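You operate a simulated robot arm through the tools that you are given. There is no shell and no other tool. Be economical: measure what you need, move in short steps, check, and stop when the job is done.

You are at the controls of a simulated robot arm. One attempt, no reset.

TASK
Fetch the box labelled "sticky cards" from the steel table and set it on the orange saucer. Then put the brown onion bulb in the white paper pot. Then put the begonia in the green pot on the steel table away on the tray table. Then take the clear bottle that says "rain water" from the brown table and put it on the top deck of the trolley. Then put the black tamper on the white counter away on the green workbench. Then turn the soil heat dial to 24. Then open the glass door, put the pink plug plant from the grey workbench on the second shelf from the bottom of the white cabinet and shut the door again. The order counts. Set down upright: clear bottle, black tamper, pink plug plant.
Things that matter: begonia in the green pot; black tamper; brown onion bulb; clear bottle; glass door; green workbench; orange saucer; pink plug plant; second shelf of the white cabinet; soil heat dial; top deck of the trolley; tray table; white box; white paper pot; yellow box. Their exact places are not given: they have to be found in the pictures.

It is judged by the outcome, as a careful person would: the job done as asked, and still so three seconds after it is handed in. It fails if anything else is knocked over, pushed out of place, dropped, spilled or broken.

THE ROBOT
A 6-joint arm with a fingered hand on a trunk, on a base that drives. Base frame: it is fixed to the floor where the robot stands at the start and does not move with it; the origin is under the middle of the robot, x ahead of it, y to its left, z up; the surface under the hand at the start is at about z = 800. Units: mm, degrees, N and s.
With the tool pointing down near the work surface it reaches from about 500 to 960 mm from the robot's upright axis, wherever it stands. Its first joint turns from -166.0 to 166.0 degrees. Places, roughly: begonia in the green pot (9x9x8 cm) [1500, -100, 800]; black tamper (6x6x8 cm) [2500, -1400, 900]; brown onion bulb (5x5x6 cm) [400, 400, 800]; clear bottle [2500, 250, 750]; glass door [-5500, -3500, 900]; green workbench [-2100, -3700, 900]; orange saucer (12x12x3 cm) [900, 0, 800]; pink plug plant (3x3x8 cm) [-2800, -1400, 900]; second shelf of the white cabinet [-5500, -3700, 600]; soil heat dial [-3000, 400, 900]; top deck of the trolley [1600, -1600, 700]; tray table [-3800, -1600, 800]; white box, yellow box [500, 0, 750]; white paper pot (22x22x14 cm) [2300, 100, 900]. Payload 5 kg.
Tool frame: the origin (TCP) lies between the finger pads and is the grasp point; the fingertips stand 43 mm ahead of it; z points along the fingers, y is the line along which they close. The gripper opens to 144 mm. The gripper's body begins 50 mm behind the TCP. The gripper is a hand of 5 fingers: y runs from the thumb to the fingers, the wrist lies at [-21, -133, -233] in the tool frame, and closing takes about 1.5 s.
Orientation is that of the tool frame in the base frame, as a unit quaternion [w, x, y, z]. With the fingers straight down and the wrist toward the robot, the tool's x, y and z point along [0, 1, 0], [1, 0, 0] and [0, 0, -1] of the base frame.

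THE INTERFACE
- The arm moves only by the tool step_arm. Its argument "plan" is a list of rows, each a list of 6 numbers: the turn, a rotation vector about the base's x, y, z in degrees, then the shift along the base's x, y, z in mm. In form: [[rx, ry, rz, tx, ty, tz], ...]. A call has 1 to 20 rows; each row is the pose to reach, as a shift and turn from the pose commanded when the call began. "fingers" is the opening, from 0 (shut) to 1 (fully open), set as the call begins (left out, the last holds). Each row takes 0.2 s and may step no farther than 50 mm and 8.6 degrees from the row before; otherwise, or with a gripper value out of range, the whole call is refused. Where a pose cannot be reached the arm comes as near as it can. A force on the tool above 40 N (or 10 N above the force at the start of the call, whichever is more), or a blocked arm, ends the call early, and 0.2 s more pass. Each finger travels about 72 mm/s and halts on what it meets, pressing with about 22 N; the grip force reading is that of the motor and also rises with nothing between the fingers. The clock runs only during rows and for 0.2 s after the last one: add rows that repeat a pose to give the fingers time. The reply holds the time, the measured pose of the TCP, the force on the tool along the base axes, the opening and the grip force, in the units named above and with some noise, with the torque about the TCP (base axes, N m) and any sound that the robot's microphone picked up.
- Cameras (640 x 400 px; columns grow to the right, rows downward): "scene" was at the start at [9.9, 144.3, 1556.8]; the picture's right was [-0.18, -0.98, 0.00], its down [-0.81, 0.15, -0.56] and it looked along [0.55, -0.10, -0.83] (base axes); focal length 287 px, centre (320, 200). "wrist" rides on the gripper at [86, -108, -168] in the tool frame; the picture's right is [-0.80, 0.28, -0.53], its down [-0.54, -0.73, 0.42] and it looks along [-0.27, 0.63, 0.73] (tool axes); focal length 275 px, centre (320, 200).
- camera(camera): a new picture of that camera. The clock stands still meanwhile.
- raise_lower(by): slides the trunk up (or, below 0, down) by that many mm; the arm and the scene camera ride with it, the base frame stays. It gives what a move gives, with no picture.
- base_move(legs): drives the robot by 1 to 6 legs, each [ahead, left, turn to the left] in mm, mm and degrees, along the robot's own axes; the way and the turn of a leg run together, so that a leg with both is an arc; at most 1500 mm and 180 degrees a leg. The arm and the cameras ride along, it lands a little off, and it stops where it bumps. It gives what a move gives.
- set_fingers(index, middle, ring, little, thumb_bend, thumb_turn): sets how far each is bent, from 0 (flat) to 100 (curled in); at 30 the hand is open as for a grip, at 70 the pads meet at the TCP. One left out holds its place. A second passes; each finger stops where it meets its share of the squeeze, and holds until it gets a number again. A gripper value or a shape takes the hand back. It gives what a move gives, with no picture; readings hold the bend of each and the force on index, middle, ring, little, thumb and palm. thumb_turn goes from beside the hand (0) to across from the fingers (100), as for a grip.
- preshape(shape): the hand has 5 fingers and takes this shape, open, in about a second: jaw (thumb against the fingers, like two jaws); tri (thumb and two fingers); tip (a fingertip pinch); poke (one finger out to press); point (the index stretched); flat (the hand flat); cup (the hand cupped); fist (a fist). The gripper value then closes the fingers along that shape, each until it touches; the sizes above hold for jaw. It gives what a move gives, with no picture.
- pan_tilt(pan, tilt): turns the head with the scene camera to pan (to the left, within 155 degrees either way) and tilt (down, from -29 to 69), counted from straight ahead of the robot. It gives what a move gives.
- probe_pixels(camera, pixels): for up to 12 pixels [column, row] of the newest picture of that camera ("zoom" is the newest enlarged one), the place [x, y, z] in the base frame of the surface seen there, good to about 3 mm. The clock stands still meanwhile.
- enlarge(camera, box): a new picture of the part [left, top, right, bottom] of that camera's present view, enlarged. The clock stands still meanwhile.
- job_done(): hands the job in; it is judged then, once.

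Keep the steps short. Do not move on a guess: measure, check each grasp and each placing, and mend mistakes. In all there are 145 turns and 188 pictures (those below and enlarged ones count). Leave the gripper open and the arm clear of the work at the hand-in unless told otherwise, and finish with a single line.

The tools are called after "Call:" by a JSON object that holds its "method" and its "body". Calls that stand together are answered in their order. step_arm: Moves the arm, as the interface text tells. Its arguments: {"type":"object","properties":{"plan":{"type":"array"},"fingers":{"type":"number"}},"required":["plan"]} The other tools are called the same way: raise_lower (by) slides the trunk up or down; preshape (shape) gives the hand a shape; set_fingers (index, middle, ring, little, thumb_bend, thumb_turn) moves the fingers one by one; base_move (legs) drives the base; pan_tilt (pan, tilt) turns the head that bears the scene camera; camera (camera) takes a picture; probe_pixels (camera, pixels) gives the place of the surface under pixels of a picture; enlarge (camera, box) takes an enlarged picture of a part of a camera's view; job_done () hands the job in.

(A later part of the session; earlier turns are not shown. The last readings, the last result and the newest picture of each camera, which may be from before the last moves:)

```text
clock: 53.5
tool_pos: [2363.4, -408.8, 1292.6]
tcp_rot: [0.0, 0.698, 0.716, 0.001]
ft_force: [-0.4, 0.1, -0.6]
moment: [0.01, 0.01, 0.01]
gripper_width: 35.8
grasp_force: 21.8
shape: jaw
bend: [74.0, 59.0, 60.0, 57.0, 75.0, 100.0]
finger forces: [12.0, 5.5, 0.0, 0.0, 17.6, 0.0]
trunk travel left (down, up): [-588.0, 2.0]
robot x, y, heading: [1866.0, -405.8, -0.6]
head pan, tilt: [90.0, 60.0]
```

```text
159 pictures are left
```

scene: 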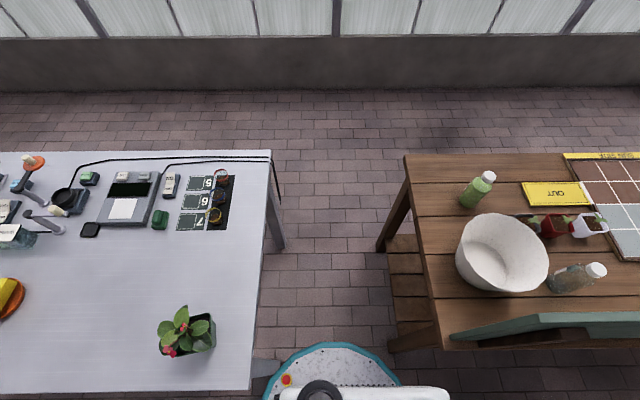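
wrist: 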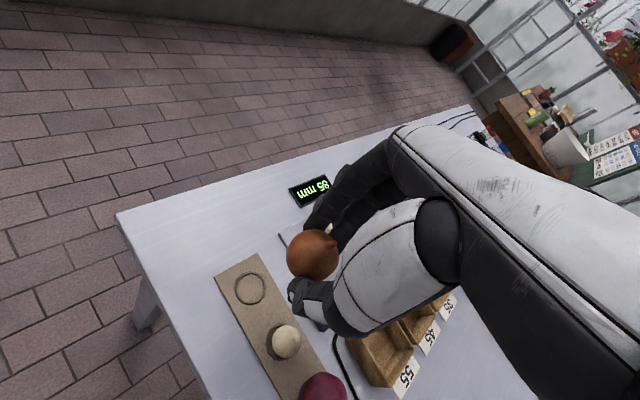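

The ring is touching near the steel table's leg at (262,367); nothing was displaced. I back off 30 mm, and measure pot, bottle and begonia from here.

Call:
{"method": "probe_pixels", "body": {"camera": "scene", "pixels": [[460, 250], [545, 262], [500, 217], [490, 290], [505, 250], [530, 280], [573, 280], [598, 270], [265, 365], [330, 347], [282, 245], [187, 335]]}}

Call:
{"method": "base_move", "body": {"legs": [[0, -30, 0]]}}

Call:
{"method": "enlarge", "body": {"camera": "scene", "box": [440, 160, 620, 320]}}

```text
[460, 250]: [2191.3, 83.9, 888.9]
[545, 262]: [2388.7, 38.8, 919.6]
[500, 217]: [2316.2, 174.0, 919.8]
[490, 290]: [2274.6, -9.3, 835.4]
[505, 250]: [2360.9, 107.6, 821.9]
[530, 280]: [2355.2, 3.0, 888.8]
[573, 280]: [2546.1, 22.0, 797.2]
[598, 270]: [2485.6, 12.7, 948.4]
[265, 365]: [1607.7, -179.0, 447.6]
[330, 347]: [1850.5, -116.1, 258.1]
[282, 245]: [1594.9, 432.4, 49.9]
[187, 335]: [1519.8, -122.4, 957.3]
```

```text
clock: 54.3
tool_pos: [2363.8, -439.2, 1292.7]
tcp_rot: [-0.001, 0.698, 0.716, 0.001]
ft_force: [-0.6, -1.3, -0.6]
moment: [0.07, 0.0, 0.02]
gripper_width: 36.3
grasp_force: 22.3
shape: jaw
bend: [74.0, 59.0, 60.0, 57.0, 75.0, 100.0]
finger forces: [11.9, 5.5, 0.1, 0.0, 17.7, 0.0]
trunk travel left (down, up): [-588.0, 2.0]
robot x, y, heading: [1862.9, -438.3, -0.7]
head pan, tilt: [90.0, 60.0]
```

```text
2.50 times, centred on (530, 240) of scene
```

zoom: 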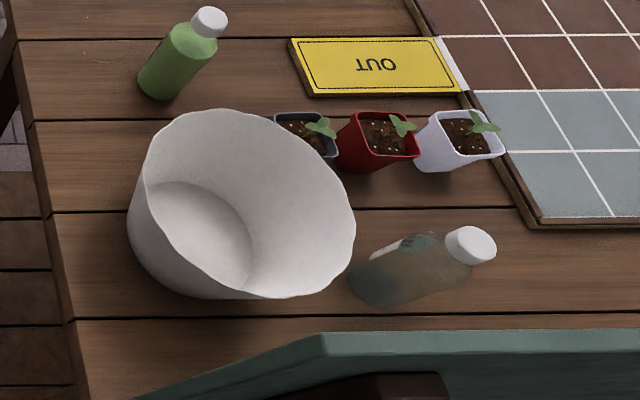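

Call:
{"method": "probe_pixels", "body": {"camera": "zoom", "pixels": [[150, 150], [350, 235], [215, 114], [265, 294], [200, 215], [220, 240], [170, 220], [320, 160], [468, 245], [470, 232], [400, 285], [150, 82]]}}

```text
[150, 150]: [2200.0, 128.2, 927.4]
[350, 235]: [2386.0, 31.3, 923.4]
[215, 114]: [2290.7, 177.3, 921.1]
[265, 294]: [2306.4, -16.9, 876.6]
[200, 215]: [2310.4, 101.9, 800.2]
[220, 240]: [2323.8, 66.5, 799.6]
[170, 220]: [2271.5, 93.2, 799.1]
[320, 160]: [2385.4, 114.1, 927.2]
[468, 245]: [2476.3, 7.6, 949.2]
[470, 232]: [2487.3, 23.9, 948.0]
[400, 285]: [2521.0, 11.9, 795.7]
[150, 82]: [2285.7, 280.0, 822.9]
```

Pot rim circle is centred at about (2294,72), rim z≈922, floor z≈800. I turn the base left 50° with the hand high above the board.

Call:
{"method": "base_move", "body": {"legs": [[0, 0, 50]]}}

Call:
{"method": "camera", "body": {"camera": "wrist"}}

```text
clock: 57.0
tool_pos: [2182.1, -53.0, 1292.9]
tcp_rot: [-0.001, 0.328, 0.945, 0.0]
ft_force: [0.8, -0.4, -0.3]
moment: [0.0, -0.06, 0.01]
gripper_width: 36.2
grasp_force: 21.9
shape: jaw
bend: [74.0, 59.0, 60.0, 57.0, 75.0, 100.0]
finger forces: [11.8, 5.4, 0.0, 0.1, 17.4, 0.1]
trunk travel left (down, up): [-588.0, 2.0]
robot x, y, heading: [1860.3, -439.1, 49.4]
head pan, tilt: [90.0, 60.0]
```

```text
157 pictures are left
```

wrist: 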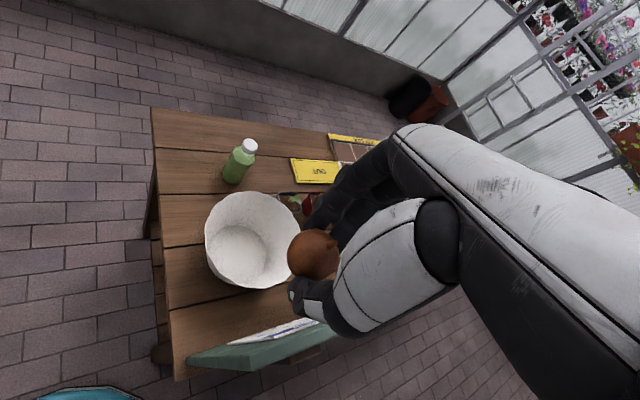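

Call:
{"method": "step_arm", "body": {"plan": [[0, 0, 0, 28, 31, 0], [0, 0, 0, 56, 62, 0], [0, 0, 0, 84, 94, 0], [0, 0, 0, 112, 125, 0], [0, 0, 0, 112, 125, -45], [0, 0, 0, 112, 125, -90], [0, 0, 0, 112, 125, -135], [0, 0, 0, 112, 125, -180], [0, 0, 0, 112, 125, -225], [0, 0, 0, 112, 125, -270], [0, 0, 0, 112, 125, -315], [0, 0, 0, 112, 125, -350], [0, 0, 0, 112, 125, -380]]}}

Call:
{"method": "camera", "body": {"camera": "wrist"}}

Call:
{"method": "pan_tilt", "body": {"pan": 0, "tilt": 50}}

Call:
{"method": "camera", "body": {"camera": "scene"}}

```text
clock: 59.8
tool_pos: [2289.4, 61.1, 905.1]
tcp_rot: [0.034, 0.253, 0.966, -0.032]
ft_force: [1.5, 1.0, 1.4]
moment: [-0.1, 0.04, 0.01]
gripper_width: 36.2
grasp_force: 22.1
shape: jaw
bend: [74.0, 59.0, 60.0, 57.0, 75.0, 100.0]
finger forces: [11.9, 5.5, 0.0, 0.0, 17.1, 0.0]
trunk travel left (down, up): [-588.0, 2.0]
robot x, y, heading: [1859.7, -436.2, 49.6]
head pan, tilt: [90.0, 60.0]
```

```text
156 pictures are left
```

wrist: 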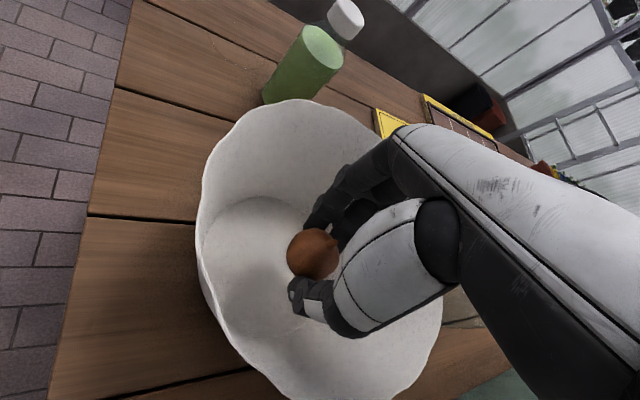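

```text
clock: 61.5
tool_pos: [2288.3, 61.0, 905.9]
tcp_rot: [0.034, 0.252, 0.967, -0.031]
ft_force: [-0.2, 0.1, -0.1]
moment: [-0.03, 0.01, 0.02]
gripper_width: 36.0
grasp_force: 21.9
shape: jaw
bend: [74.0, 59.0, 60.0, 57.0, 75.0, 100.0]
finger forces: [11.9, 5.6, 0.0, 0.0, 17.0, 0.0]
trunk travel left (down, up): [-588.0, 2.0]
robot x, y, heading: [1861.8, -435.9, 49.7]
head pan, tilt: [0.0, 50.0]
```

```text
155 pictures are left
```

scene: 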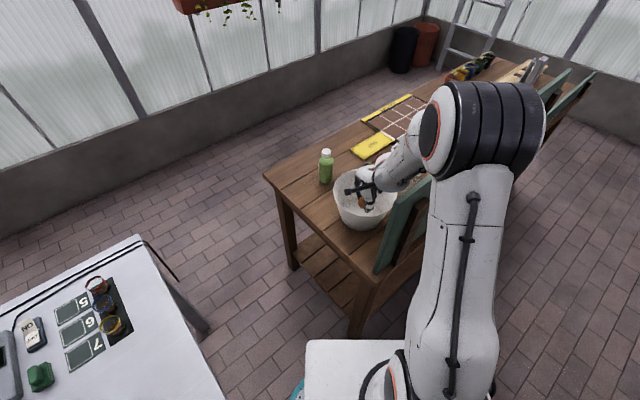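

Bulb is inside the pot mouth. I go down another 35 mm and watch the pose.

Call:
{"method": "step_arm", "body": {"plan": [[0, 0, 0, 2, 4, -10], [0, 0, 0, 4, 8, -20], [0, 0, 0, 4, 8, -30], [0, 0, 0, 4, 8, -38]]}}

Call:
{"method": "camera", "body": {"camera": "wrist"}}

```text
clock: 62.5
tool_pos: [2299.5, 80.4, 873.4]
tcp_rot: [-0.002, 0.329, 0.944, 0.001]
ft_force: [0.1, -0.3, 0.0]
moment: [-0.02, 0.0, 0.0]
gripper_width: 35.9
grasp_force: 22.0
shape: jaw
bend: [74.0, 59.0, 60.0, 57.0, 75.0, 100.0]
finger forces: [11.9, 5.6, 0.1, 0.0, 17.0, 0.0]
trunk travel left (down, up): [-588.0, 2.0]
robot x, y, heading: [1861.5, -435.0, 49.5]
head pan, tilt: [0.0, 50.0]
```

```text
154 pictures are left
```

wrist: 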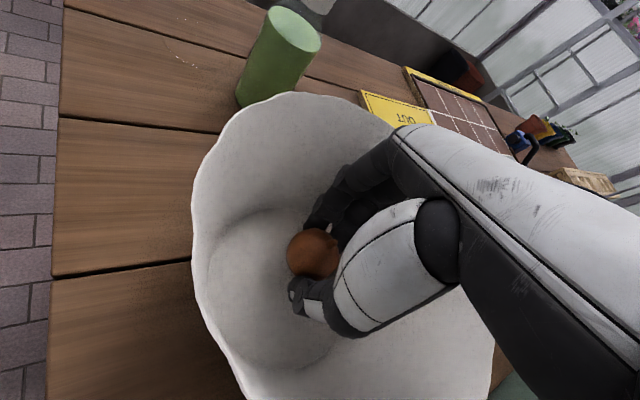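

Call:
{"method": "step_arm", "body": {"plan": [[0, 0, 0, -1, -2, -8], [0, 0, 0, -3, -4, -15], [0, 0, 0, -3, -4, -20]]}}

Call:
{"method": "step_arm", "body": {"plan": [[0, 0, 0, 0, 0, 0], [0, 0, 0, 0, 0, 0], [0, 0, 0, 0, 0, 0], [0, 0, 0, 0, 0, 0]], "fingers": 0.55}}

Call:
{"method": "camera", "body": {"camera": "wrist"}}

```text
clock: 63.2
tool_pos: [2296.2, 74.9, 855.2]
tcp_rot: [-0.001, 0.328, 0.945, 0.0]
ft_force: [-1.1, 0.7, -0.4]
moment: [0.0, 0.01, -0.02]
gripper_width: 36.3
grasp_force: 21.4
shape: jaw
bend: [74.0, 59.0, 60.0, 57.0, 75.0, 100.0]
finger forces: [11.9, 5.7, 0.1, 0.1, 17.0, 0.1]
trunk travel left (down, up): [-588.0, 2.0]
robot x, y, heading: [1864.2, -438.1, 49.5]
head pan, tilt: [0.0, 50.0]
```

```text
clock: 64.2
tool_pos: [2295.3, 74.8, 853.1]
tcp_rot: [-0.002, 0.328, 0.945, 0.0]
ft_force: [-0.5, -0.3, 0.8]
moment: [-0.02, -0.01, 0.04]
gripper_width: 79.0
grasp_force: 0.1
shape: jaw
bend: [74.0, 43.0, 40.0, 41.0, 68.0, 100.0]
finger forces: [0.0, 0.0, 0.0, 0.4, 0.1, 0.0]
trunk travel left (down, up): [-588.0, 2.0]
robot x, y, heading: [1861.3, -437.9, 49.4]
head pan, tilt: [0.0, 50.0]
```

```text
153 pictures are left
```

wrist: 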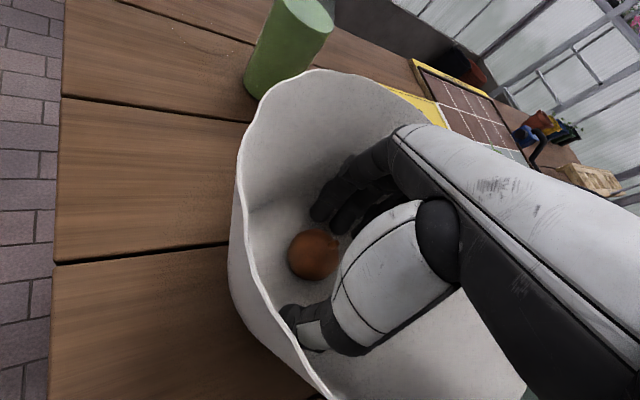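

Bulb released on the pot's floor. Rise straight up.

Call:
{"method": "step_arm", "body": {"plan": [[0, 0, 0, 0, 0, 10], [0, 0, 0, 0, 0, 30], [0, 0, 0, 0, 0, 60], [0, 0, 0, 0, 0, 100], [0, 0, 0, 0, 0, 145], [0, 0, 0, 0, 0, 190], [0, 0, 0, 0, 0, 240], [0, 0, 0, 0, 0, 290], [0, 0, 0, 0, 0, 340], [0, 0, 0, 0, 0, 390]]}}

Call:
{"method": "camera", "body": {"camera": "wrist"}}

Call:
{"method": "camera", "body": {"camera": "scene"}}

```text
clock: 66.5
tool_pos: [2295.7, 73.1, 1242.5]
tcp_rot: [-0.001, 0.328, 0.945, -0.001]
ft_force: [0.2, -0.3, -0.4]
moment: [0.03, -0.03, 0.01]
gripper_width: 79.1
grasp_force: 0.0
shape: jaw
bend: [74.0, 43.0, 40.0, 40.0, 68.0, 100.0]
finger forces: [0.1, 0.0, 0.1, 0.1, 0.0, 0.1]
trunk travel left (down, up): [-588.0, 2.0]
robot x, y, heading: [1866.0, -436.3, 49.4]
head pan, tilt: [0.0, 50.0]
```

```text
152 pictures are left
```

wrist: 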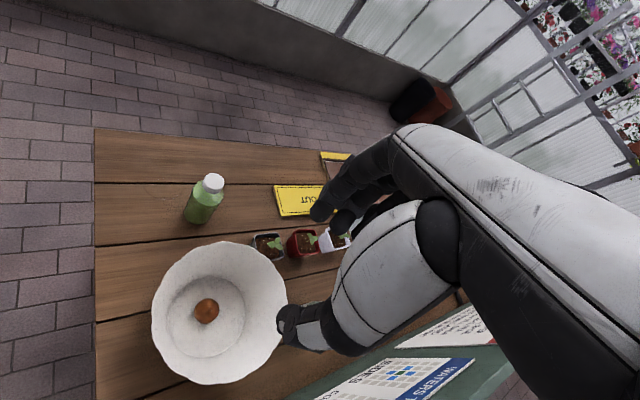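

```text
151 pictures are left
```

scene: 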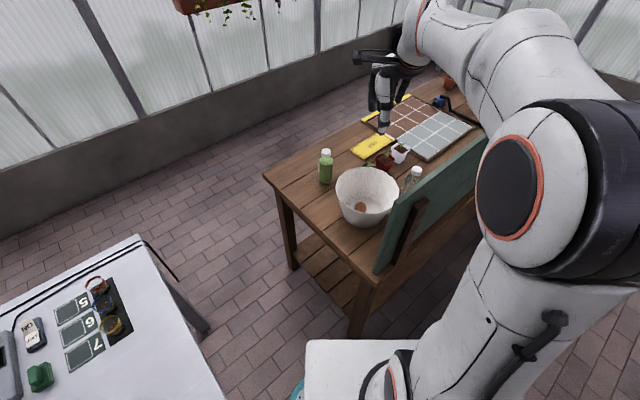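

The bulb lies in the pot and the pot stayed put. Now examine the begonia.

Call:
{"method": "pan_tilt", "body": {"pan": 88, "tilt": 55}}

Call:
{"method": "camera", "body": {"camera": "scene"}}

```text
clock: 68.1
tool_pos: [2297.1, 75.6, 1242.4]
tcp_rot: [-0.001, 0.329, 0.944, 0.0]
ft_force: [0.8, 0.7, -0.2]
moment: [-0.04, 0.03, 0.0]
gripper_width: 79.1
grasp_force: 0.0
shape: jaw
bend: [74.0, 43.0, 40.0, 40.0, 68.0, 100.0]
finger forces: [0.0, 0.0, 0.0, 0.0, 0.0, 0.1]
trunk travel left (down, up): [-588.0, 2.0]
robot x, y, heading: [1860.8, -438.5, 49.9]
head pan, tilt: [88.0, 55.0]
```

```text
150 pictures are left
```

scene: 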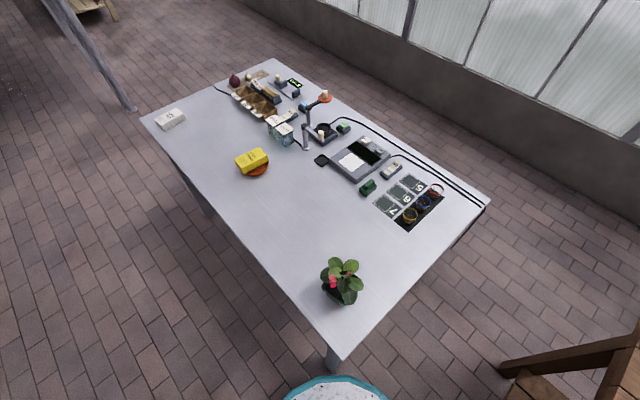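

Call:
{"method": "enlarge", "body": {"camera": "scene", "box": [300, 245, 390, 315]}}

Call:
{"method": "probe_pixels", "body": {"camera": "zoom", "pixels": [[160, 290], [260, 390], [190, 330], [370, 330], [380, 300], [165, 245], [280, 110], [370, 90], [230, 200], [390, 230], [330, 380], [200, 180]]}}

```text
5.71 times, centred on (345, 280) of scene
```

zoom: 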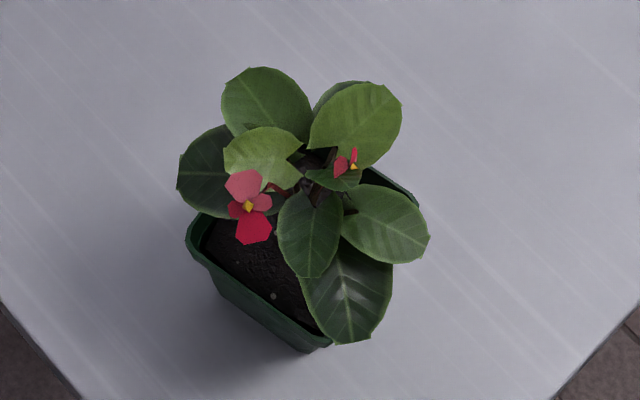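

```text
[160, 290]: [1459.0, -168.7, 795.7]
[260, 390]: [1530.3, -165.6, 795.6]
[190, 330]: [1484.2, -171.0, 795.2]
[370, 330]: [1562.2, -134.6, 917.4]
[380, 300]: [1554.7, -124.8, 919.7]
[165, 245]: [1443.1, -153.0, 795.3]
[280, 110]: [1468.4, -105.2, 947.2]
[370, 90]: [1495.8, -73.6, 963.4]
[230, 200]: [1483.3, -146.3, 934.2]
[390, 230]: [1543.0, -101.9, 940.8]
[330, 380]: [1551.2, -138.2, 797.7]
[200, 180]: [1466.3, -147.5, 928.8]
```

I'll take the begonia from the side (fingers horizontal around the pot, thumb at -x), so as not to crush the leaves. First measure the pot rim corners, then retreat: turn back, drive to about (1400,-800) and face the table.

Call:
{"method": "probe_pixels", "body": {"camera": "zoom", "pixels": [[192, 240], [196, 222], [318, 340], [260, 300], [412, 196], [400, 185], [250, 250], [240, 310], [290, 345]]}}

Call:
{"method": "base_move", "body": {"legs": [[0, 0, -49.5], [0, -370, 0], [-463, 0, 0], [0, 0, 90]]}}

Call:
{"method": "pan_tilt", "body": {"pan": 0, "tilt": 45}}

Call:
{"method": "camera", "body": {"camera": "scene"}}

```text
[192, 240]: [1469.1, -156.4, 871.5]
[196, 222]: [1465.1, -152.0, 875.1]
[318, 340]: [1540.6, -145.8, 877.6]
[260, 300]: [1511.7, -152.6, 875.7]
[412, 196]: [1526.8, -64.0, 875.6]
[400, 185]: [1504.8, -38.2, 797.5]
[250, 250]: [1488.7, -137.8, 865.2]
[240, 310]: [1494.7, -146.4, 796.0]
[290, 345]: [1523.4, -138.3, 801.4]
```

```text
clock: 78.8
tool_pos: [1402.7, -135.7, 1242.8]
tcp_rot: [-0.001, -0.018, 1.0, 0.0]
ft_force: [0.0, -0.3, -0.2]
moment: [0.02, -0.01, 0.0]
gripper_width: 79.1
grasp_force: 0.1
shape: jaw
bend: [74.0, 43.0, 40.0, 40.0, 68.0, 100.0]
finger forces: [0.0, 0.0, 0.1, 0.0, 0.1, 0.1]
trunk travel left (down, up): [-588.0, 2.0]
robot x, y, heading: [1404.8, -806.8, 90.3]
head pan, tilt: [88.0, 55.0]
```

```text
clock: 80.5
tool_pos: [1402.1, -134.9, 1242.2]
tcp_rot: [-0.001, -0.019, 1.0, 0.0]
ft_force: [0.6, 0.3, -0.1]
moment: [-0.01, -0.01, 0.0]
gripper_width: 78.9
grasp_force: 0.0
shape: jaw
bend: [74.0, 43.0, 40.0, 40.0, 68.0, 100.0]
finger forces: [0.0, 0.1, 0.0, 0.1, 0.0, 0.0]
trunk travel left (down, up): [-588.0, 2.0]
robot x, y, heading: [1405.2, -806.7, 89.8]
head pan, tilt: [0.0, 45.0]
```

```text
148 pictures are left
```

scene: 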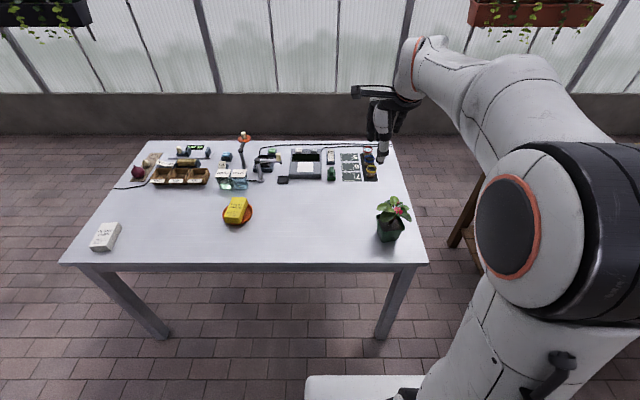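

Pot centre ≈(1499,-108), rim z≈876, turned about +6°. Now rotate the hand in free air so the fingers point ahead (+y), thumb left and knuckles up.

Call:
{"method": "step_arm", "body": {"plan": [[4.76, 5.13, -4.95, 0, -5, 0], [9.51, 10.26, -9.9, 0, -10, 0], [14.27, 15.39, -14.85, 0, -15, 0], [19.03, 20.51, -19.8, 0, -20, 0], [23.79, 25.64, -24.75, 0, -25, 0], [28.54, 30.77, -29.7, 0, -30, 0], [33.3, 35.9, -34.65, 0, -35, 0], [38.06, 41.03, -39.6, 0, -40, 0], [42.81, 46.16, -44.55, 0, -45, 0], [47.57, 51.29, -49.5, 0, -50, 0], [52.33, 56.41, -54.45, 0, -55, 0], [57.09, 61.54, -59.4, 0, -60, 0], [61.84, 66.67, -64.35, 0, -65, 0], [66.6, 71.8, -69.3, 0, -70, 0]], "fingers": 1}}

Call:
{"method": "camera", "body": {"camera": "scene"}}

```text
clock: 83.5
tool_pos: [1561.4, -218.9, 1133.1]
tcp_rot: [0.541, -0.432, -0.532, -0.488]
ft_force: [0.1, 0.2, 0.8]
moment: [-0.04, -0.01, 0.01]
gripper_width: 144.1
grasp_force: 0.1
shape: jaw
bend: [30.0, 30.0, 30.0, 30.0, 30.0, 98.0]
finger forces: [0.0, 0.1, 0.0, 0.0, 0.1, 0.0]
out of reach, approached as far as the arm can: row 6, 7, 8, 9, 10, 11, 12, 13, 14
trunk travel left (down, up): [-588.0, 2.0]
robot x, y, heading: [1407.7, -802.9, 90.0]
head pan, tilt: [0.0, 45.0]
```

```text
147 pictures are left
```

scene: 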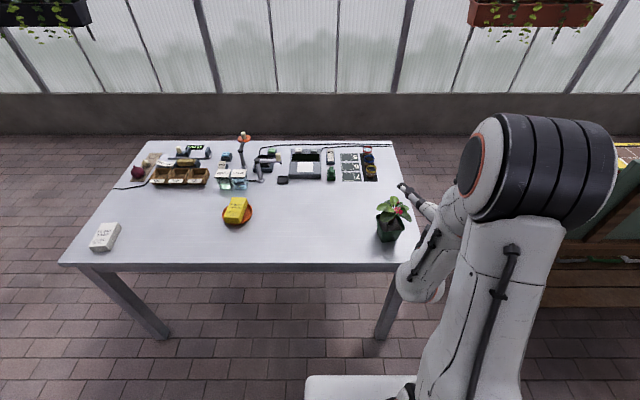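

The orientation is nearly reached. I back the base 180 mm so the hand clears the table, then lower the trunk by 270.

Call:
{"method": "base_move", "body": {"legs": [[-180, 0, 0]]}}

Call:
{"method": "raise_lower", "body": {"by": -270}}

Call:
{"method": "camera", "body": {"camera": "scene"}}

```text
clock: 85.0
tool_pos: [1561.6, -400.9, 1134.2]
tcp_rot: [0.541, -0.431, -0.532, -0.488]
ft_force: [-0.2, -1.0, 0.2]
moment: [0.0, 0.01, -0.02]
gripper_width: 143.8
grasp_force: 0.1
shape: jaw
bend: [30.0, 30.0, 30.0, 30.0, 30.0, 98.0]
finger forces: [0.0, 0.1, 0.1, 0.0, 0.1, 0.0]
trunk travel left (down, up): [-588.0, 2.0]
robot x, y, heading: [1402.9, -990.0, 90.1]
head pan, tilt: [0.0, 45.0]
```

```text
clock: 87.7
tool_pos: [1561.7, -400.7, 863.3]
tcp_rot: [0.542, -0.432, -0.531, -0.488]
ft_force: [0.0, 0.4, -0.2]
moment: [-0.01, -0.02, -0.04]
gripper_width: 143.8
grasp_force: 0.1
shape: jaw
bend: [30.0, 30.0, 30.0, 30.0, 30.0, 98.0]
finger forces: [0.0, 0.0, 0.0, 0.0, 0.0, 0.0]
trunk travel left (down, up): [-318.0, 272.0]
robot x, y, heading: [1404.9, -990.2, 90.1]
head pan, tilt: [0.0, 45.0]
```

```text
146 pictures are left
```

scene: 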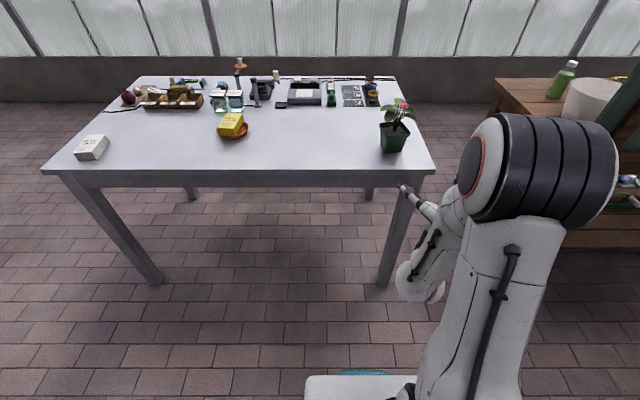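

Now fine-align: fingers heading 96°, tilted 8° down, at (1519,-300,857), before approaching.

Call:
{"method": "step_arm", "body": {"plan": [[-6, 0.8, -1.5, -15, 30, -2], [-11.7, 1.7, -3, -30, 65, -5], [-11.7, 1.7, -3, -42, 100, -6], [-11.7, 1.7, -3, -42, 100, -6]]}}

Call:
{"method": "camera", "body": {"camera": "wrist"}}

Call:
{"method": "enlarge", "body": {"camera": "scene", "box": [350, 80, 510, 180]}}

```text
clock: 88.7
tool_pos: [1604.2, -348.7, 817.5]
tcp_rot: [-0.514, 0.471, 0.573, 0.431]
ft_force: [-0.1, 0.1, -1.0]
moment: [0.02, 0.02, 0.01]
gripper_width: 144.0
grasp_force: 0.0
shape: jaw
bend: [30.0, 30.0, 30.0, 30.0, 30.0, 98.0]
finger forces: [0.0, 0.0, 0.1, 0.1, 0.0, 0.1]
out of reach, approached as far as the arm can: row 1, 2, 3, 4
trunk travel left (down, up): [-318.0, 272.0]
robot x, y, heading: [1404.4, -988.5, 90.2]
head pan, tilt: [0.0, 45.0]
```

```text
145 pictures are left
```

wrist: 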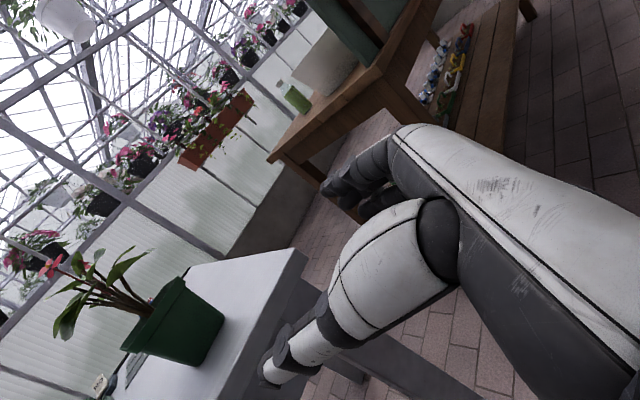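

```text
4.00 times, centred on (430, 130) of scene
```

zoom: 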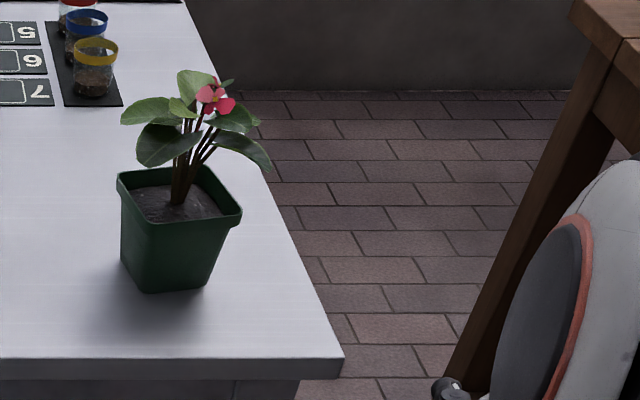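

The arm is folded too tightly here. I raise the hand 190 mm and extend it ahead (where it reaches better), keeping above the plant's height, to test the pose.

Call:
{"method": "step_arm", "body": {"plan": [[0, 0, 0, 0, 0, 45], [0, 0, 0, 0, 0, 90], [0, 0, 0, 0, 0, 135], [0, 0, 0, 0, 0, 180], [0, 0, -1, -10, 30, 210], [0, 0, -2, -25, 60, 230], [0, 0, -3, -45, 90, 240], [0, 0, -4, -65, 115, 240], [0, 0, -5, -85, 125, 240]]}}

Call:
{"method": "camera", "body": {"camera": "scene"}}

```text
clock: 90.7
tool_pos: [1657.2, -282.0, 1048.8]
tcp_rot: [-0.531, 0.446, 0.589, 0.415]
ft_force: [0.7, -0.3, -1.2]
moment: [0.04, 0.05, 0.02]
gripper_width: 144.1
grasp_force: 0.0
shape: jaw
bend: [30.0, 30.0, 30.0, 30.0, 30.0, 97.0]
finger forces: [0.0, 0.0, 0.1, 0.0, 0.0, 0.1]
out of reach, approached as far as the arm can: row 1, 2, 3, 4, 5, 6, 7, 8, 9
trunk travel left (down, up): [-318.0, 272.0]
robot x, y, heading: [1402.1, -985.3, 89.8]
head pan, tilt: [0.0, 45.0]
```

```text
143 pictures are left
```

scene: 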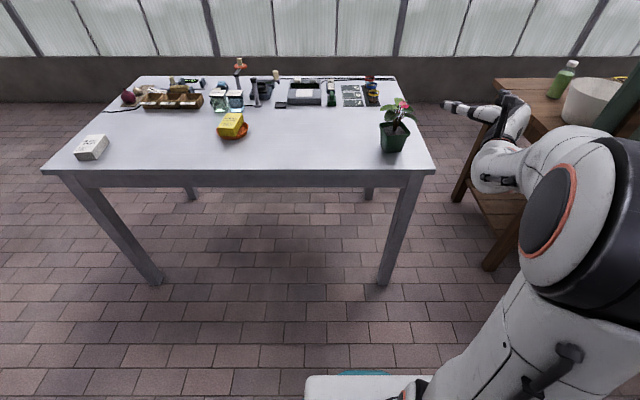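

The arm is stuck in some limit. I test whether reaching farther ahead (over the free gap east of the table) in this orientation works better.

Call:
{"method": "step_arm", "body": {"plan": [[0, 0, 0, 0, 30, 0], [0, 0, 0, 0, 60, 0], [0, 0, 0, 0, 90, 0], [0, 0, 0, 0, 120, 0], [0, 0, 0, 0, 150, 0]]}}

Call:
{"method": "step_arm", "body": {"plan": [[0, 0, 0, -30, 0, 0], [0, 0, 0, -60, 0, 0]]}}

```text
clock: 91.9
tool_pos: [1687.6, -144.4, 1043.8]
tcp_rot: [-0.542, 0.433, 0.597, 0.404]
ft_force: [-0.5, -0.5, 0.2]
moment: [-0.05, 0.0, -0.05]
gripper_width: 143.8
grasp_force: 0.1
shape: jaw
bend: [30.0, 30.0, 30.0, 30.0, 30.0, 97.0]
finger forces: [0.0, 0.0, 0.0, 0.0, 0.0, 0.1]
out of reach, approached as far as the arm can: row 1, 2, 3, 4, 5
trunk travel left (down, up): [-318.0, 272.0]
robot x, y, heading: [1403.6, -991.6, 89.7]
head pan, tilt: [0.0, 45.0]
```

```text
clock: 92.5
tool_pos: [1666.7, -163.2, 1040.6]
tcp_rot: [-0.545, 0.428, 0.599, 0.401]
ft_force: [0.4, -0.2, 0.1]
moment: [-0.06, -0.02, -0.01]
gripper_width: 144.0
grasp_force: 0.0
shape: jaw
bend: [30.0, 30.0, 30.0, 30.0, 30.0, 98.0]
finger forces: [0.0, 0.0, 0.0, 0.0, 0.0, 0.0]
out of reach, approached as far as the arm can: row 1, 2
trunk travel left (down, up): [-318.0, 272.0]
robot x, y, heading: [1404.9, -986.1, 89.9]
head pan, tilt: [0.0, 45.0]
```

The limit seems to depend on the angle between hand heading and arm azimuth; standing further west (left of the pot) should free it. Raise the trunk, turn right 50°, and drive to about (955,-620).

Call:
{"method": "raise_lower", "body": {"by": 150}}

Call:
{"method": "base_move", "body": {"legs": [[0, 0, -50], [-109, 569, 0]]}}

Call:
{"method": "step_arm", "body": {"plan": [[0, 0, 5, -20, 0, 0], [0, 0, 10, -40, 0, 0], [0, 0, 15, -60, 0, 0], [0, 0, 20, -80, 0, 0], [0, 0, 25, -110, 0, 0], [0, 0, 30, -140, 0, 0], [0, 0, 35, -170, 0, 0], [0, 0, 38, -200, 0, 0], [0, 0, 38, -230, 0, 0]]}}

```text
clock: 94.3
tool_pos: [1667.3, -162.4, 1190.3]
tcp_rot: [-0.545, 0.429, 0.599, 0.4]
ft_force: [0.1, 0.0, 1.2]
moment: [0.01, 0.02, 0.0]
gripper_width: 143.9
grasp_force: 0.1
shape: jaw
bend: [30.0, 30.0, 30.0, 30.0, 30.0, 98.0]
finger forces: [0.1, 0.0, 0.0, 0.0, 0.0, 0.0]
trunk travel left (down, up): [-468.0, 122.0]
robot x, y, heading: [1401.0, -988.4, 90.0]
head pan, tilt: [0.0, 45.0]
```

```text
clock: 99.8
tool_pos: [1751.5, -289.3, 1190.2]
tcp_rot: [-0.329, 0.639, 0.367, 0.591]
ft_force: [0.4, -0.4, 0.5]
moment: [0.02, -0.04, 0.01]
gripper_width: 143.7
grasp_force: 0.1
shape: jaw
bend: [30.0, 30.0, 30.0, 30.0, 30.0, 98.0]
finger forces: [0.0, 0.1, 0.0, 0.0, 0.0, 0.0]
trunk travel left (down, up): [-468.0, 122.0]
robot x, y, heading: [954.7, -629.5, 40.8]
head pan, tilt: [0.0, 45.0]
```

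```text
clock: 101.8
tool_pos: [1519.9, -289.3, 1191.3]
tcp_rot: [-0.503, 0.485, 0.555, 0.452]
ft_force: [0.4, 0.3, -0.6]
moment: [0.02, 0.0, 0.03]
gripper_width: 144.3
grasp_force: 0.1
shape: jaw
bend: [30.0, 30.0, 30.0, 30.0, 30.0, 98.0]
finger forces: [0.1, 0.1, 0.0, 0.0, 0.0, 0.1]
trunk travel left (down, up): [-468.0, 122.0]
robot x, y, heading: [953.4, -628.4, 40.8]
head pan, tilt: [0.0, 45.0]
```

That pose is reachable: heading 97°, tilt 5° down, in front of the pot. Lower the trunk 336 mm to TCP z≈855.

Call:
{"method": "raise_lower", "body": {"by": -336}}

Call:
{"method": "camera", "body": {"camera": "wrist"}}

Call:
{"method": "pan_tilt", "body": {"pan": 0, "tilt": 40}}

Call:
{"method": "camera", "body": {"camera": "scene"}}

```text
clock: 105.1
tool_pos: [1520.9, -291.2, 854.5]
tcp_rot: [-0.504, 0.485, 0.554, 0.451]
ft_force: [0.4, 0.2, 1.1]
moment: [0.02, -0.02, 0.02]
gripper_width: 144.2
grasp_force: 0.0
shape: jaw
bend: [30.0, 30.0, 30.0, 30.0, 30.0, 98.0]
finger forces: [0.1, 0.0, 0.0, 0.0, 0.0, 0.0]
trunk travel left (down, up): [-132.0, 458.0]
robot x, y, heading: [953.9, -627.6, 40.7]
head pan, tilt: [0.0, 45.0]
```

```text
142 pictures are left
```

wrist: 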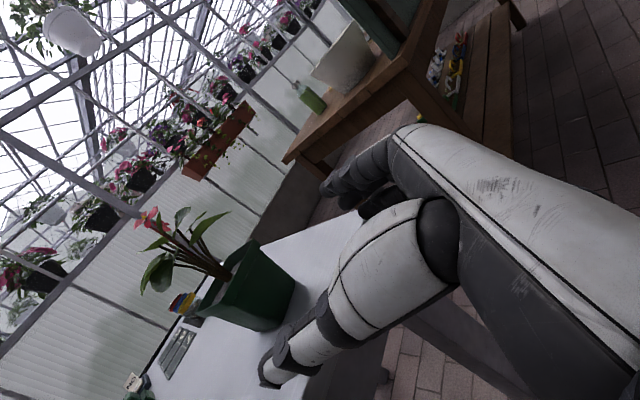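

```text
clock: 105.8
tool_pos: [1522.0, -289.2, 854.5]
tcp_rot: [-0.504, 0.485, 0.555, 0.451]
ft_force: [-0.6, 0.3, 0.5]
moment: [-0.01, 0.02, -0.01]
gripper_width: 144.2
grasp_force: 0.0
shape: jaw
bend: [30.0, 30.0, 30.0, 30.0, 30.0, 98.0]
finger forces: [0.1, 0.0, 0.0, 0.0, 0.0, 0.0]
trunk travel left (down, up): [-132.0, 458.0]
robot x, y, heading: [958.4, -630.8, 40.7]
head pan, tilt: [0.0, 40.0]
```

```text
141 pictures are left
```

scene: 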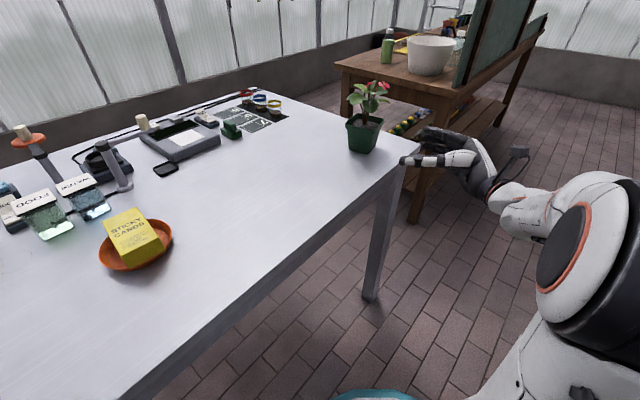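

Call:
{"method": "probe_pixels", "body": {"camera": "wrist", "pixels": [[270, 370], [290, 355], [335, 190], [345, 200], [365, 212], [375, 165], [240, 262], [292, 285], [262, 243]]}}

Call:
{"method": "enlarge", "body": {"camera": "scene", "box": [330, 70, 490, 180]}}

Call:
{"method": "probe_pixels", "body": {"camera": "zoom", "pixels": [[70, 205], [215, 190], [150, 225], [300, 365], [345, 355], [440, 355], [385, 260], [400, 290]]}}

```text
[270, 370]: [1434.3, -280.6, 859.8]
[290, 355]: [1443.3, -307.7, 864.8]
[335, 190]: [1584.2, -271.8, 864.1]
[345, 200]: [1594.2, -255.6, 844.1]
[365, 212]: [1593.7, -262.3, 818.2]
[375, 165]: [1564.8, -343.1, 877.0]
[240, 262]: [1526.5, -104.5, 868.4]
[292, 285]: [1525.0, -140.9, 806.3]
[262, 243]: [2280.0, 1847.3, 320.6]
```

```text
3.64 times, centred on (410, 125) of scene
```

zoom: 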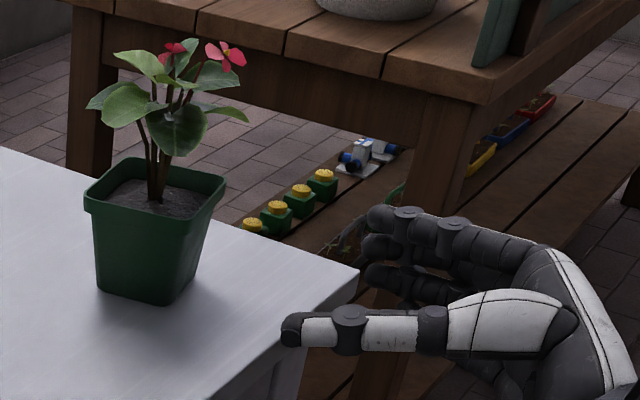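

```text
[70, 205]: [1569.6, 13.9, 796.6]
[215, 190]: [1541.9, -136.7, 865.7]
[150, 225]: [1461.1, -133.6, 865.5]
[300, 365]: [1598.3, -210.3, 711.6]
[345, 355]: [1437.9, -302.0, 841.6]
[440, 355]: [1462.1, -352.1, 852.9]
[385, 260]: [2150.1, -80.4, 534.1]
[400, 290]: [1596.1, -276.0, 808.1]
```

Lowest finger is about 800 mm; raise 8 mm, then advance around the pot.

Call:
{"method": "step_arm", "body": {"plan": [[0, 0, 0, -2, 10, 8], [0, 0, 0, -6, 45, 8], [0, 0, 0, -10, 80, 8], [0, 0, 0, -15, 115, 8], [0, 0, 0, -18, 145, 8], [0, 0, 0, -21, 167, 8]]}}

Call:
{"method": "camera", "body": {"camera": "wrist"}}

Call:
{"method": "enlarge", "body": {"camera": "scene", "box": [330, 70, 490, 180]}}

```text
clock: 106.5
tool_pos: [1519.1, -238.4, 863.5]
tcp_rot: [-0.499, 0.49, 0.551, 0.455]
ft_force: [-2.2, -16.4, 3.2]
moment: [-1.05, -0.12, -1.59]
gripper_width: 143.7
grasp_force: 0.1
shape: jaw
bend: [30.0, 30.0, 30.0, 27.0, 30.0, 98.0]
finger forces: [0.0, 0.0, 0.0, 18.9, 0.1, 0.0]
trunk travel left (down, up): [-132.0, 458.0]
robot x, y, heading: [954.7, -629.6, 40.4]
head pan, tilt: [0.0, 40.0]
stopped in row 3: the force on the tool passed its limit at 50 N (the readings are from after the stop); the commanded pose is now the measured one
```

```text
139 pictures are left
```

wrist: 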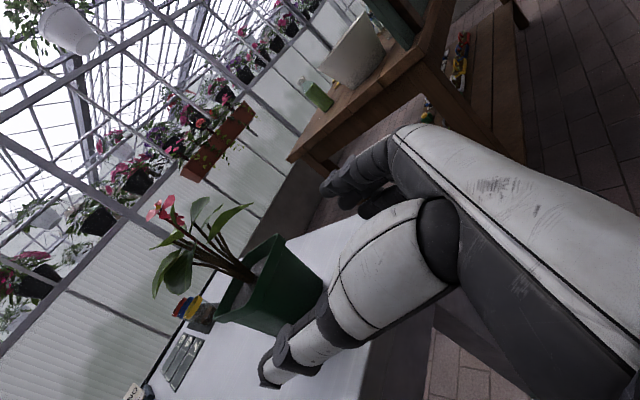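

```text
3.64 times, centred on (410, 125) of scene
```

zoom: 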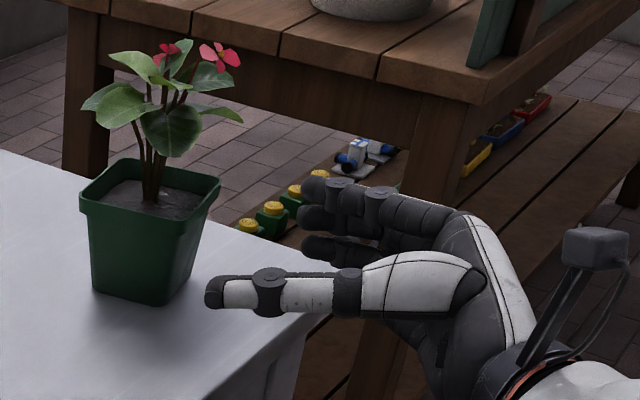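

The little finger bumped the table edge (table unmoved). I back off, use the "tri" shape (thumb + two fingers), tilt 15° more downward and retry.

Call:
{"method": "step_arm", "body": {"plan": [[0, 0, 0, 1, -25, 5], [0, 0, 0, 3, -60, 10], [-7.5, -0.9, 0, 3, -65, 10], [-14.9, -1.8, 0, 3, -65, 5]]}}

Call:
{"method": "preshape", "body": {"shape": "tri"}}

Call:
{"method": "camera", "body": {"camera": "wrist"}}

Call:
{"method": "enlarge", "body": {"camera": "scene", "box": [330, 70, 490, 180]}}

```text
clock: 107.5
tool_pos: [1520.8, -299.4, 868.0]
tcp_rot: [-0.423, 0.543, 0.615, 0.386]
ft_force: [0.8, -0.2, -0.2]
moment: [0.02, 0.03, 0.01]
gripper_width: 144.0
grasp_force: 0.1
shape: jaw
bend: [30.0, 30.0, 30.0, 30.0, 30.0, 98.0]
finger forces: [0.0, 0.0, 0.0, 0.0, 0.0, 0.0]
trunk travel left (down, up): [-132.0, 458.0]
robot x, y, heading: [957.1, -629.8, 40.4]
head pan, tilt: [0.0, 40.0]
```

```text
clock: 108.4
tool_pos: [1520.7, -299.7, 866.6]
tcp_rot: [-0.425, 0.542, 0.614, 0.386]
ft_force: [-0.6, -0.6, 0.2]
moment: [0.01, 0.0, 0.01]
gripper_width: 144.0
grasp_force: 0.1
shape: tri
bend: [30.0, 30.0, 99.0, 99.0, 30.0, 98.0]
finger forces: [0.0, 0.0, 0.0, 0.2, 0.0, 0.0]
trunk travel left (down, up): [-132.0, 458.0]
robot x, y, heading: [954.2, -635.6, 40.5]
head pan, tilt: [0.0, 40.0]
```

```text
137 pictures are left
```

wrist: 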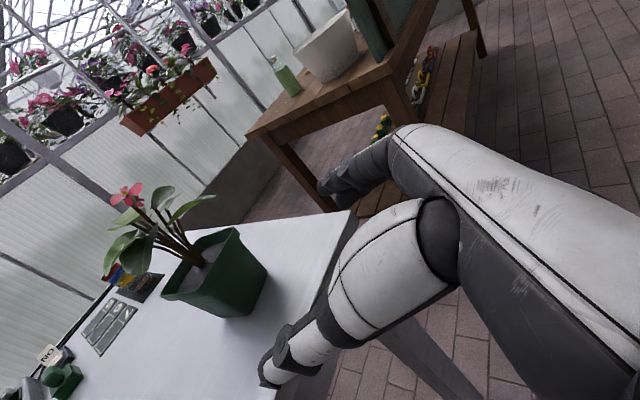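

```text
3.64 times, centred on (410, 125) of scene
```

zoom: 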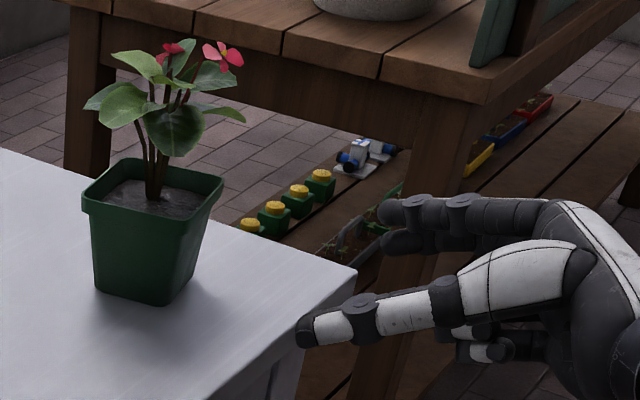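

Call:
{"method": "probe_pixels", "body": {"camera": "zoom", "pixels": [[310, 332], [460, 352], [490, 350], [470, 335], [395, 215], [400, 245], [320, 262], [520, 340]]}}

```text
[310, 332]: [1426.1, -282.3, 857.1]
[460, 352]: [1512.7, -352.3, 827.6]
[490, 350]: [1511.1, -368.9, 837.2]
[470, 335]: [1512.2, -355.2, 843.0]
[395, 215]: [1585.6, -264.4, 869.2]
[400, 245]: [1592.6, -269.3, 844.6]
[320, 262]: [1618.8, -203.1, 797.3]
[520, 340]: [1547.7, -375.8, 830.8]
```

Margins look good. Lower to z≈852 and advance to y≈-124.

Call:
{"method": "step_arm", "body": {"plan": [[0, 0, 0, -3, 25, -8], [0, 0, 0, -7, 60, -15], [0, 0, 0, -12, 95, -15], [0, 0, 0, -16, 130, -15], [0, 0, 0, -20, 158, -15], [0, 0, 0, -22, 175, -15]]}}

Call:
{"method": "camera", "body": {"camera": "wrist"}}

Call:
{"method": "enlarge", "body": {"camera": "scene", "box": [300, 70, 460, 180]}}

```text
clock: 109.4
tool_pos: [1510.5, -187.6, 851.6]
tcp_rot: [-0.416, 0.548, 0.613, 0.389]
ft_force: [-2.4, -13.6, 6.4]
moment: [-0.91, -0.05, -0.49]
gripper_width: 143.8
grasp_force: 0.1
shape: tri
bend: [30.0, 30.0, 99.0, 99.0, 30.0, 97.0]
finger forces: [0.1, 0.1, 0.1, 14.5, 0.1, 0.0]
trunk travel left (down, up): [-132.0, 458.0]
robot x, y, heading: [952.0, -631.0, 40.7]
head pan, tilt: [0.0, 40.0]
stopped in row 4: the force on the tool passed its limit at 60 N (the readings are from after the stop); the commanded pose is now the measured one
```

```text
135 pictures are left
```

wrist: 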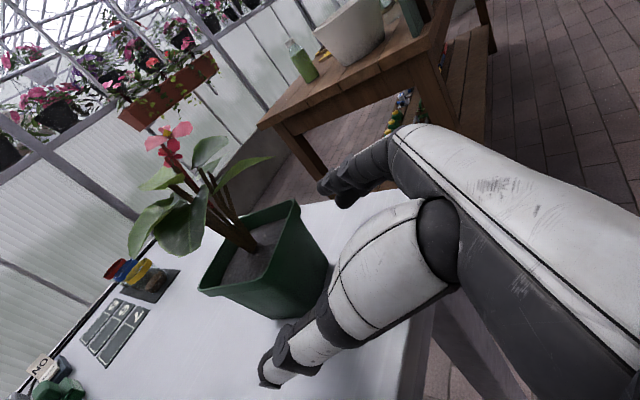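

```text
3.64 times, centred on (380, 125) of scene
```

zoom: 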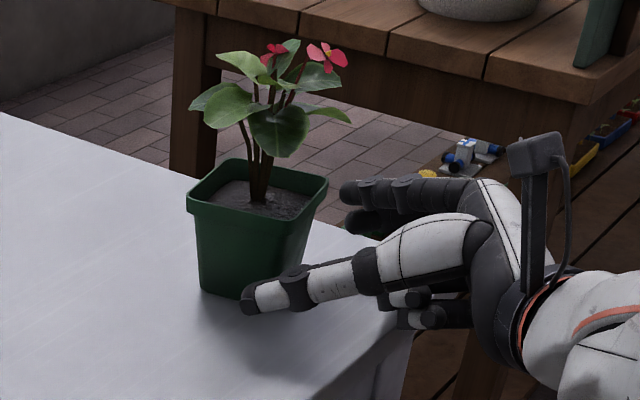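

The curled little finger still met the table edge. Back off, tilt 10° more and raise to z≈864.

Call:
{"method": "step_arm", "body": {"plan": [[0, 0, 0, 2, -15, 4], [0, 0, 0, 4, -40, 10], [-5, -0.6, 0, 4, -45, 13], [-10, -1.2, 0, 4, -45, 14], [-10, -1.2, 0, 2, -20, 14], [-10, -1.2, 0, -1, 10, 14], [-10, -1.2, 0, -5, 35, 14], [-10, -1.2, 0, -10, 63, 14]]}}

Call:
{"method": "camera", "body": {"camera": "wrist"}}

Call:
{"method": "enlarge", "body": {"camera": "scene", "box": [300, 70, 460, 180]}}

```text
clock: 111.2
tool_pos: [1502.0, -121.3, 865.5]
tcp_rot: [-0.361, 0.579, 0.649, 0.338]
ft_force: [0.2, -0.2, -0.3]
moment: [0.02, 0.01, 0.02]
gripper_width: 143.9
grasp_force: 0.1
shape: tri
bend: [30.0, 30.0, 99.0, 99.0, 30.0, 97.0]
finger forces: [0.0, 0.1, 0.0, 0.1, 0.0, 0.0]
trunk travel left (down, up): [-132.0, 458.0]
robot x, y, heading: [955.6, -629.7, 40.6]
head pan, tilt: [0.0, 40.0]
```

```text
133 pictures are left
```

wrist: 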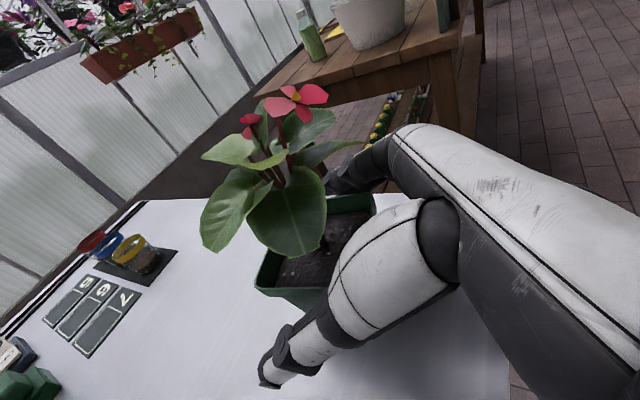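

```text
3.64 times, centred on (380, 125) of scene
```

zoom: 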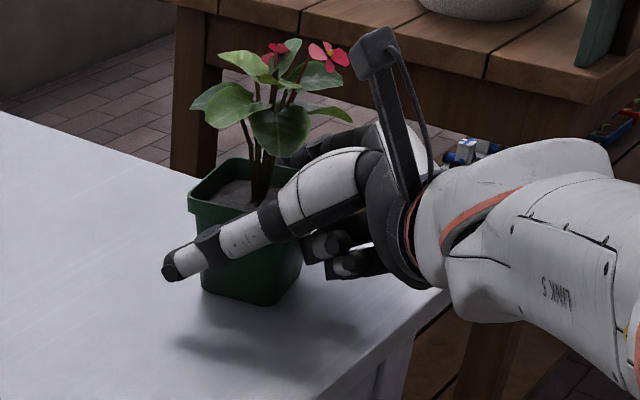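

The pot is between thumb and fingers without contact. Close.

Call:
{"method": "step_arm", "body": {"plan": [[0, 0, 0, 0, 0, 0], [0, 0, 0, 0, 0, 0], [0, 0, 0, 0, 0, 0], [0, 0, 0, 0, 0, 0], [0, 0, 0, 0, 0, 0], [0, 0, 0, 0, 0, 0], [0, 0, 0, 0, 0, 0]], "fingers": 0}}

Call:
{"method": "enlarge", "body": {"camera": "scene", "box": [300, 70, 460, 180]}}

```text
clock: 112.8
tool_pos: [1500.6, -121.2, 863.9]
tcp_rot: [-0.36, 0.578, 0.649, 0.338]
ft_force: [0.1, 1.2, -1.2]
moment: [-0.01, 0.01, -0.03]
gripper_width: 70.9
grasp_force: 22.3
shape: tri
bend: [74.0, 47.0, 100.0, 100.0, 69.0, 100.0]
finger forces: [10.0, 10.0, 0.0, 0.1, 19.8, 0.0]
trunk travel left (down, up): [-132.0, 458.0]
robot x, y, heading: [956.5, -631.3, 40.5]
head pan, tilt: [0.0, 40.0]
```

```text
3.64 times, centred on (380, 125) of scene
```

zoom: 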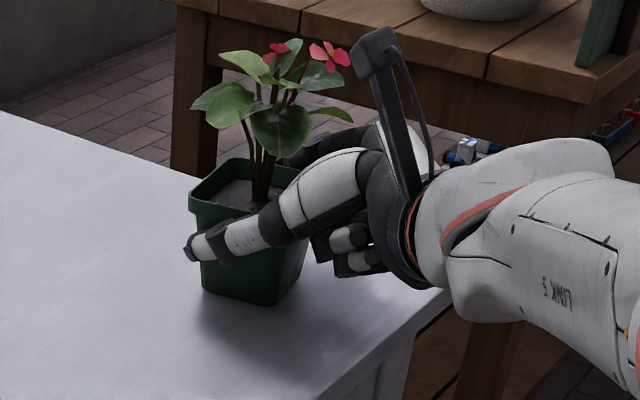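

Gripped firmly (71 mm, both fingers 10 N, thumb 20 N). Lift slowly.

Call:
{"method": "step_arm", "body": {"plan": [[0, 0, 0, 0, 0, 10], [0, 0, 0, 0, 0, 25], [0, 0, 0, 0, 0, 45], [0, 0, 0, 0, 0, 70]]}}

Call:
{"method": "enlarge", "body": {"camera": "scene", "box": [280, 40, 480, 180]}}

```text
clock: 113.8
tool_pos: [1501.0, -122.5, 933.6]
tcp_rot: [-0.362, 0.578, 0.649, 0.338]
ft_force: [0.5, -0.2, -3.8]
moment: [0.05, 0.04, 0.04]
gripper_width: 70.5
grasp_force: 21.6
shape: tri
bend: [74.0, 47.0, 100.0, 100.0, 69.0, 100.0]
finger forces: [10.0, 10.6, 0.0, 0.0, 20.5, 0.0]
trunk travel left (down, up): [-132.0, 458.0]
robot x, y, heading: [954.7, -632.6, 40.2]
head pan, tilt: [0.0, 40.0]
```

```text
2.86 times, centred on (380, 110) of scene
```

zoom: 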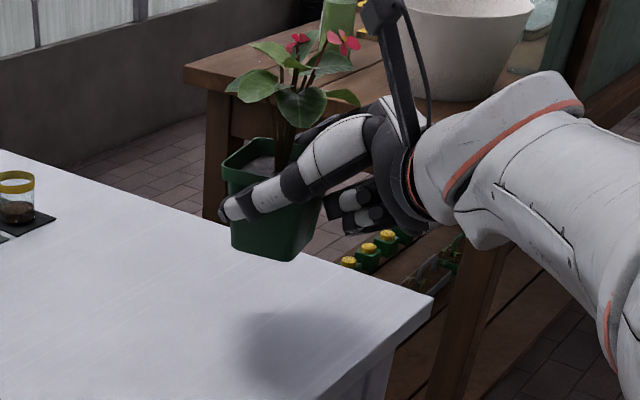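

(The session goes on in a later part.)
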